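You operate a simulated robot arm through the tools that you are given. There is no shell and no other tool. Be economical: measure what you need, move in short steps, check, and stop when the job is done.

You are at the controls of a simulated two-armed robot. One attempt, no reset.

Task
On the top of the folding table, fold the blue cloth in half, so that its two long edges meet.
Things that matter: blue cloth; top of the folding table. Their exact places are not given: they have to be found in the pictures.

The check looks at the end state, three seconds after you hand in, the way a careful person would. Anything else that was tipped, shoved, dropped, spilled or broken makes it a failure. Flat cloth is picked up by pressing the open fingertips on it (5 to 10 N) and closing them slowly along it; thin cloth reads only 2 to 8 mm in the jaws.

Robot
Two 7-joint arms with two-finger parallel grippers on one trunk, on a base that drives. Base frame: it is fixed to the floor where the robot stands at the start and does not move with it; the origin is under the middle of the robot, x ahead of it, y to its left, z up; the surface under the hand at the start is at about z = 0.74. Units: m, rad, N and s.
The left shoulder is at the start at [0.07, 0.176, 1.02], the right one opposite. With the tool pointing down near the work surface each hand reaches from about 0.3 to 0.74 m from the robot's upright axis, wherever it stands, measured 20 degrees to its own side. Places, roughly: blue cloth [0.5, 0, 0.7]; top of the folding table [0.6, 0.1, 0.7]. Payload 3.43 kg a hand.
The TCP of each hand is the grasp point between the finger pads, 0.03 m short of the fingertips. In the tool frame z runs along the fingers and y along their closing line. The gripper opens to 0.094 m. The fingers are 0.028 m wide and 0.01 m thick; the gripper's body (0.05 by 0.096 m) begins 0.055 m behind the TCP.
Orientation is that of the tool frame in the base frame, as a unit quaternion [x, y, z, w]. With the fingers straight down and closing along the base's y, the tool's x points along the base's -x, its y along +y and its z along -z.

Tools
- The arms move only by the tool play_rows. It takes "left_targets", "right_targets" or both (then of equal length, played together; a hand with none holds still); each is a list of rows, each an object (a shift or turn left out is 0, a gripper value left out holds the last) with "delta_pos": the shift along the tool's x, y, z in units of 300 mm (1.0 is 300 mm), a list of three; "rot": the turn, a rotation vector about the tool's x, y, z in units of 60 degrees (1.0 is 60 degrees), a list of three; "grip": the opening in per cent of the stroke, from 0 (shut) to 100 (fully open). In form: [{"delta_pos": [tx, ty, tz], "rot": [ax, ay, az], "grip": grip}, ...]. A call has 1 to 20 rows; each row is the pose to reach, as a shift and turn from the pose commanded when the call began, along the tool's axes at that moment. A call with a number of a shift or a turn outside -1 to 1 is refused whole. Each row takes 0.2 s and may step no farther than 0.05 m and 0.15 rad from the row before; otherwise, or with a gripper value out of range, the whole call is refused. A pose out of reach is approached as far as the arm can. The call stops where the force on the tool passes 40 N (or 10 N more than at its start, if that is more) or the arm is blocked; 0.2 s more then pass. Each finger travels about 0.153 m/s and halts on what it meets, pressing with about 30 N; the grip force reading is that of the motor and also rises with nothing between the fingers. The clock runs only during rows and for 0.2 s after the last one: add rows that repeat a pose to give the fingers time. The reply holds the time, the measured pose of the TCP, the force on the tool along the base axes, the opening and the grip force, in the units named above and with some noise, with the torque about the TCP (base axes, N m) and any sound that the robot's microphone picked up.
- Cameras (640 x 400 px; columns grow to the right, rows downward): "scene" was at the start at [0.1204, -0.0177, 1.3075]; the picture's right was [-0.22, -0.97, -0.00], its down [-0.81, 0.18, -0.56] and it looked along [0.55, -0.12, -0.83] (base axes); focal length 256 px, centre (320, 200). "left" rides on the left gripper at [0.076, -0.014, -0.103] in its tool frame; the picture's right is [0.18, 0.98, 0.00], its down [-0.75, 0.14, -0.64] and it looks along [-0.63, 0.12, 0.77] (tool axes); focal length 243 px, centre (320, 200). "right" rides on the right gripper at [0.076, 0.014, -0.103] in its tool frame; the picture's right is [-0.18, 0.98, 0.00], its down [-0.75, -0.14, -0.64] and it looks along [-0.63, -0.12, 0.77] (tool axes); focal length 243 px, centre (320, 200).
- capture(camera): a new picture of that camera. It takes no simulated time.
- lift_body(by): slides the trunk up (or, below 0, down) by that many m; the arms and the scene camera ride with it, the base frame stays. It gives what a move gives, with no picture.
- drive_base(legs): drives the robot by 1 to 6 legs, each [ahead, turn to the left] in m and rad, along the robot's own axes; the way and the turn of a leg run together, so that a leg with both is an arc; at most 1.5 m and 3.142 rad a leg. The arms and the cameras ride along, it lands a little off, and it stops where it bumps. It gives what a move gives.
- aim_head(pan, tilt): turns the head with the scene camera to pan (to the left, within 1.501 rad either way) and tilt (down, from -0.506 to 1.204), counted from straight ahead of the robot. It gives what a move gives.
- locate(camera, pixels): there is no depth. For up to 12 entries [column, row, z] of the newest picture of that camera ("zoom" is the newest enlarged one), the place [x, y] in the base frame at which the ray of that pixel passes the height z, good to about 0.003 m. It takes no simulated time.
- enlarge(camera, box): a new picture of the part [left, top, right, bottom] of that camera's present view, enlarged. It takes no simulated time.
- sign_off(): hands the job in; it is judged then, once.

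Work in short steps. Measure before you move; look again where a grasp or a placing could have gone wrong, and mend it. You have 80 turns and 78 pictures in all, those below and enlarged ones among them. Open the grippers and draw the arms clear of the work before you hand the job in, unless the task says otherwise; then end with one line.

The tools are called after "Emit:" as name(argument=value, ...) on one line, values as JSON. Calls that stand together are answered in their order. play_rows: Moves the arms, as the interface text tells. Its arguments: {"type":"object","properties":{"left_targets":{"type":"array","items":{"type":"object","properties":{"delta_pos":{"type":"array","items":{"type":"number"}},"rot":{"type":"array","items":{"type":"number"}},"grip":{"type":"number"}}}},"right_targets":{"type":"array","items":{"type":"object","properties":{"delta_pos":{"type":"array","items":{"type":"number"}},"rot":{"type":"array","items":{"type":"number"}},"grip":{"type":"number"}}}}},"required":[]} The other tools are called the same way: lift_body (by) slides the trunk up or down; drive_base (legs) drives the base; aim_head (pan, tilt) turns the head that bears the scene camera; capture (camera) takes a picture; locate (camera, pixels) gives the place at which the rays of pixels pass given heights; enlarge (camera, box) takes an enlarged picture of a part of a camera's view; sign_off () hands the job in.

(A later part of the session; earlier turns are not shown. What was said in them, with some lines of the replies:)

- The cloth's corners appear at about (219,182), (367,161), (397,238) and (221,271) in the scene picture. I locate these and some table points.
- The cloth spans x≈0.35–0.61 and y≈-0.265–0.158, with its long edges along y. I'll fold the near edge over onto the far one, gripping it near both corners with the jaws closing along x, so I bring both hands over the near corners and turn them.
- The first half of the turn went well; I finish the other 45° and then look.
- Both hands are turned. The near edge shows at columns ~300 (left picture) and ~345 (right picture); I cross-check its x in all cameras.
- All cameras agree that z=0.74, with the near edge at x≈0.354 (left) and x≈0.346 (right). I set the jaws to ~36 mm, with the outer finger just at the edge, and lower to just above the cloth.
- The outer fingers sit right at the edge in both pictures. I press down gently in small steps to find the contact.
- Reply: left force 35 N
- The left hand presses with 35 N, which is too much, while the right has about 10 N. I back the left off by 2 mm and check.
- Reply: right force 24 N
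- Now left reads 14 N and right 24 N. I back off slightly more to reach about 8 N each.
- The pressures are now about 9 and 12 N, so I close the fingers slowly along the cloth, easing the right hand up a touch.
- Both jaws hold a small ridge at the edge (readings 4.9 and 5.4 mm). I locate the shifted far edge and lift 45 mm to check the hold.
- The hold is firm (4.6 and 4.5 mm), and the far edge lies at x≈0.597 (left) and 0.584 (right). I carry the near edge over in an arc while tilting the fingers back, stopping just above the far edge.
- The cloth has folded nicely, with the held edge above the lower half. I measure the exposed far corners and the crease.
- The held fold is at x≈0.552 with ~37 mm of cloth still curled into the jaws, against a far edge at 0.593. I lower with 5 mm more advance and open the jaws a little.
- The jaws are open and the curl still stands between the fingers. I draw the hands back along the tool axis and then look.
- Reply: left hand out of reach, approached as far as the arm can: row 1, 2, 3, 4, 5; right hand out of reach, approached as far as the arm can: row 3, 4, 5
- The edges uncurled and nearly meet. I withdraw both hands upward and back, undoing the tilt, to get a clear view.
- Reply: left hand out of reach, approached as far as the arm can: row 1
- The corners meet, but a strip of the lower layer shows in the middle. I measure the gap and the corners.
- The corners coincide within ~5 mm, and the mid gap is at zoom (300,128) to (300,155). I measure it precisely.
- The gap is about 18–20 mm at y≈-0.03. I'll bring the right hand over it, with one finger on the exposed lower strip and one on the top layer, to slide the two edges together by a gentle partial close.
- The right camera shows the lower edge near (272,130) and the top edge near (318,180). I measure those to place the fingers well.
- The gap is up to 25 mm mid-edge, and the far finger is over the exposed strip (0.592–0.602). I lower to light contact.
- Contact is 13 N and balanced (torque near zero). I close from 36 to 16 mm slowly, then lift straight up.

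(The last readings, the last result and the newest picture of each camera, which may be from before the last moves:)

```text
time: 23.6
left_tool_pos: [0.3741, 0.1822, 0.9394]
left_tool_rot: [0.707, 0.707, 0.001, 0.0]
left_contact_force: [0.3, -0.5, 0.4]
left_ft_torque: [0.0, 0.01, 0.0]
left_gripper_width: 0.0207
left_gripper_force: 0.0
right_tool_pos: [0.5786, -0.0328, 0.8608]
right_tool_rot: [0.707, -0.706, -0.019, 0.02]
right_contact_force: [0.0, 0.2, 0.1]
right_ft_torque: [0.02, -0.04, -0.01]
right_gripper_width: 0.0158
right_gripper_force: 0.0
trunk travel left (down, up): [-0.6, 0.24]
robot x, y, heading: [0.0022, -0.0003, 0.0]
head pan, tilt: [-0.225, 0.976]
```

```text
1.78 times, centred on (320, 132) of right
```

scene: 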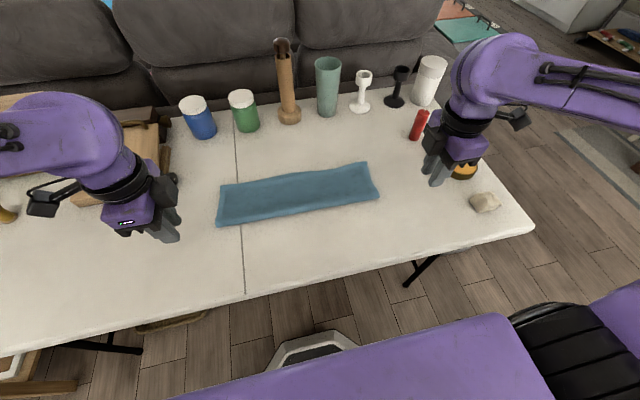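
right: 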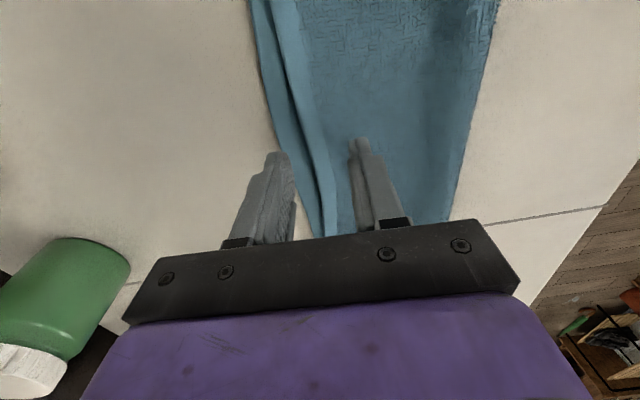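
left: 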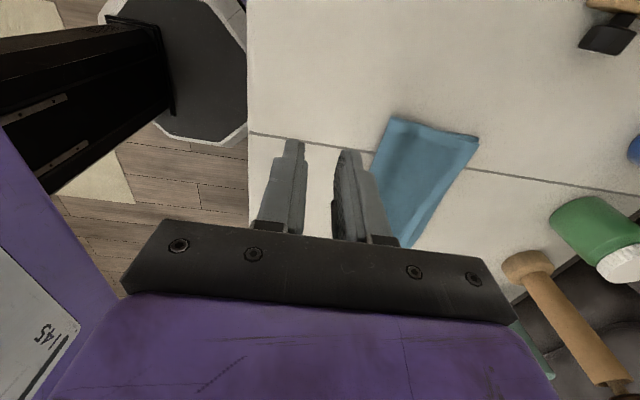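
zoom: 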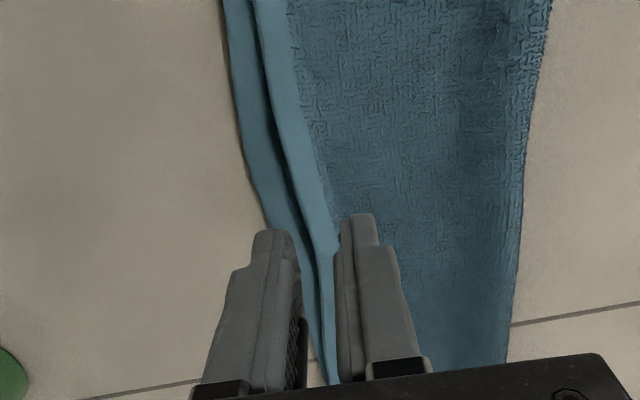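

The scene view shows the mid gap narrowed. I withdraw the right hand to view it clearly.

Emit:
play_rows(right_targets=[{"delta_pos": [0.1, 0.07, -0.03]}, {"delta_pos": [0.2, 0.141, -0.06]}, {"delta_pos": [0.3, 0.211, -0.09], "rot": [0.026, 0, 0]}, {"delta_pos": [0.4, 0.281, -0.12], "rot": [0.052, 0, 0]}, {"delta_pos": [0.5, 0.352, -0.15], "rot": [0.052, 0, 0]}, {"delta_pos": [0.6, 0.422, -0.18], "rot": [0.052, 0, 0]}, {"delta_pos": [0.7, 0.492, -0.21], "rot": [0.052, 0, 0]}, {"delta_pos": [0.8, 0.563, -0.24], "rot": [0.052, 0, 0]}, {"delta_pos": [0.9, 0.633, -0.27], "rot": [0.052, 0, 0]}])

Emit:
enlarge(camera="scene", box=[210, 150, 390, 230])

```text
time: 25.6
left_tool_pos: [0.3731, 0.1819, 0.9405]
left_tool_rot: [0.707, 0.707, 0.002, 0.0]
left_contact_force: [-0.1, 0.6, -0.6]
left_ft_torque: [0.02, -0.02, -0.02]
left_gripper_width: 0.0206
left_gripper_force: 0.1
right_tool_pos: [0.3938, -0.3034, 0.954]
right_tool_rot: [0.707, -0.707, 0.002, -0.001]
right_contact_force: [-0.8, 0.4, 0.3]
right_ft_torque: [0.0, -0.01, 0.02]
right_gripper_width: 0.0158
right_gripper_force: 0.0
trunk travel left (down, up): [-0.6, 0.24]
robot x, y, heading: [0.0023, 0.0004, -0.005]
head pan, tilt: [-0.225, 0.976]
```

```text
3.56 times, centred on (300, 190) of scene
```

zoom: 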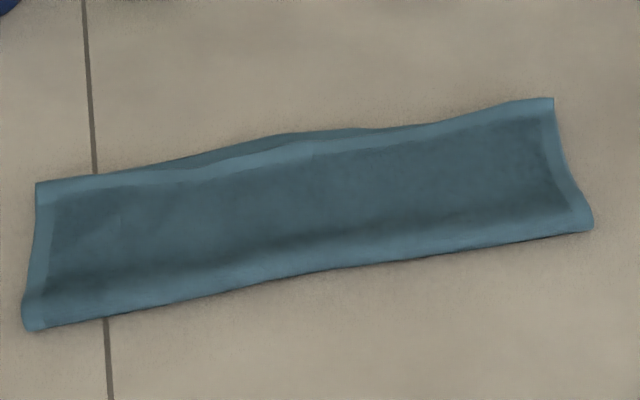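

The gap is clearly smaller. I measure what remains.

Emit:
locate(camera="zoom", pixels=[[200, 153, 0.742], [200, 169, 0.746], [250, 142, 0.742], [250, 154, 0.746], [310, 131, 0.742], [310, 140, 0.746], [380, 128, 0.742], [380, 136, 0.746], [36, 184, 0.746], [553, 98, 0.746]])

Emit:
enlarge(camera="scene", box=[235, 165, 335, 205])

```text
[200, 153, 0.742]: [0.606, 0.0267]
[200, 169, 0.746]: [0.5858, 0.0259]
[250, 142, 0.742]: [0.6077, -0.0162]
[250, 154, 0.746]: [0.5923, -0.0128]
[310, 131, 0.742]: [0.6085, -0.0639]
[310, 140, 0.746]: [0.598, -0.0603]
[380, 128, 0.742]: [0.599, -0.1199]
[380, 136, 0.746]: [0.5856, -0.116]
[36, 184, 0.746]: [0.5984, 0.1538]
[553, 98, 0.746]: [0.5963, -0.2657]
```

```text
6.40 times, centred on (285, 185) of scene
```

zoom: 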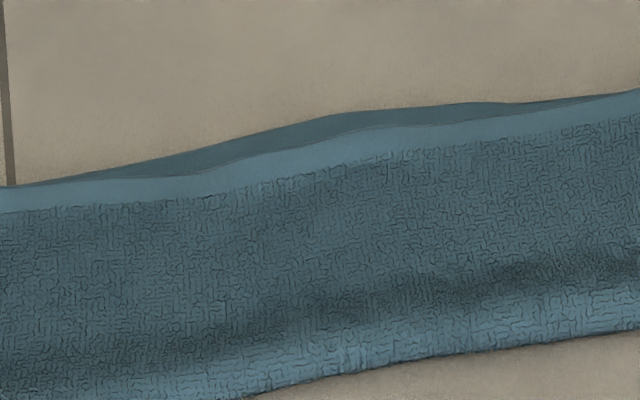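

The remaining mid-edge offset is about 10 mm, with the corners aligned and the layers flat, so the halves meet well. I open both grippers, move the arms up and outward, and take a last look.

Emit:
play_rows(left_targets=[{"delta_pos": [0.08, 0, -0.08], "grip": 60}, {"delta_pos": [0.16, 0, -0.16], "grip": 100}, {"delta_pos": [0.2, 0, -0.2], "grip": 100}, {"delta_pos": [0.2, 0, -0.2], "grip": 100}], right_targets=[{"delta_pos": [0.04, 0, -0.08], "grip": 60}, {"delta_pos": [0.08, 0, -0.16], "grip": 100}, {"delta_pos": [0.1, 0, -0.2], "grip": 100}, {"delta_pos": [0.1, 0, -0.2], "grip": 100}])

Emit:
capture(camera="scene")

```text
time: 26.6
left_tool_pos: [0.3754, 0.2426, 1.0005]
left_tool_rot: [0.706, 0.708, 0.001, 0.001]
left_contact_force: [0.3, -1.1, -0.5]
left_ft_torque: [0.01, -0.01, 0.02]
left_gripper_width: 0.0941
left_gripper_force: 0.0
right_tool_pos: [0.3933, -0.3312, 1.0134]
right_tool_rot: [0.708, -0.706, 0.001, 0.0]
right_contact_force: [0.7, -0.2, 0.1]
right_ft_torque: [-0.01, -0.02, 0.0]
right_gripper_width: 0.094
right_gripper_force: 0.0
trunk travel left (down, up): [-0.6, 0.24]
robot x, y, heading: [0.0005, 0.0022, -0.001]
head pan, tilt: [-0.225, 0.976]
```

```text
39 pictures are left
```

scene: 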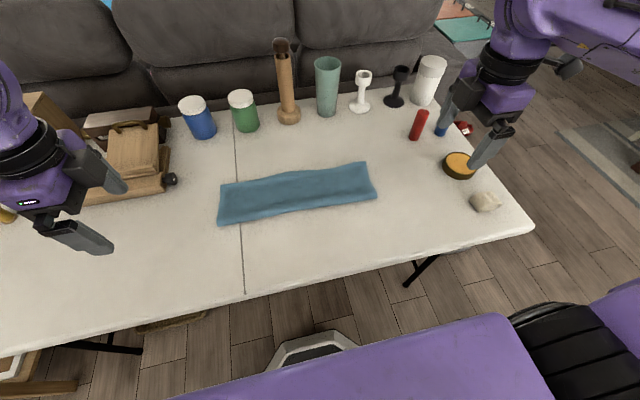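

The cloth lies folded in half, nothing else has moved, and the grippers are open and clear, so I hand in.

Emit:
sign_off()

```text
The job is handed in.
```

I folded the blue cloth in half on the table top. Its corners line up; in the middle, the long edges are about 10–20 mm apart by my last camera measurements. Nothing else on the table was moved.
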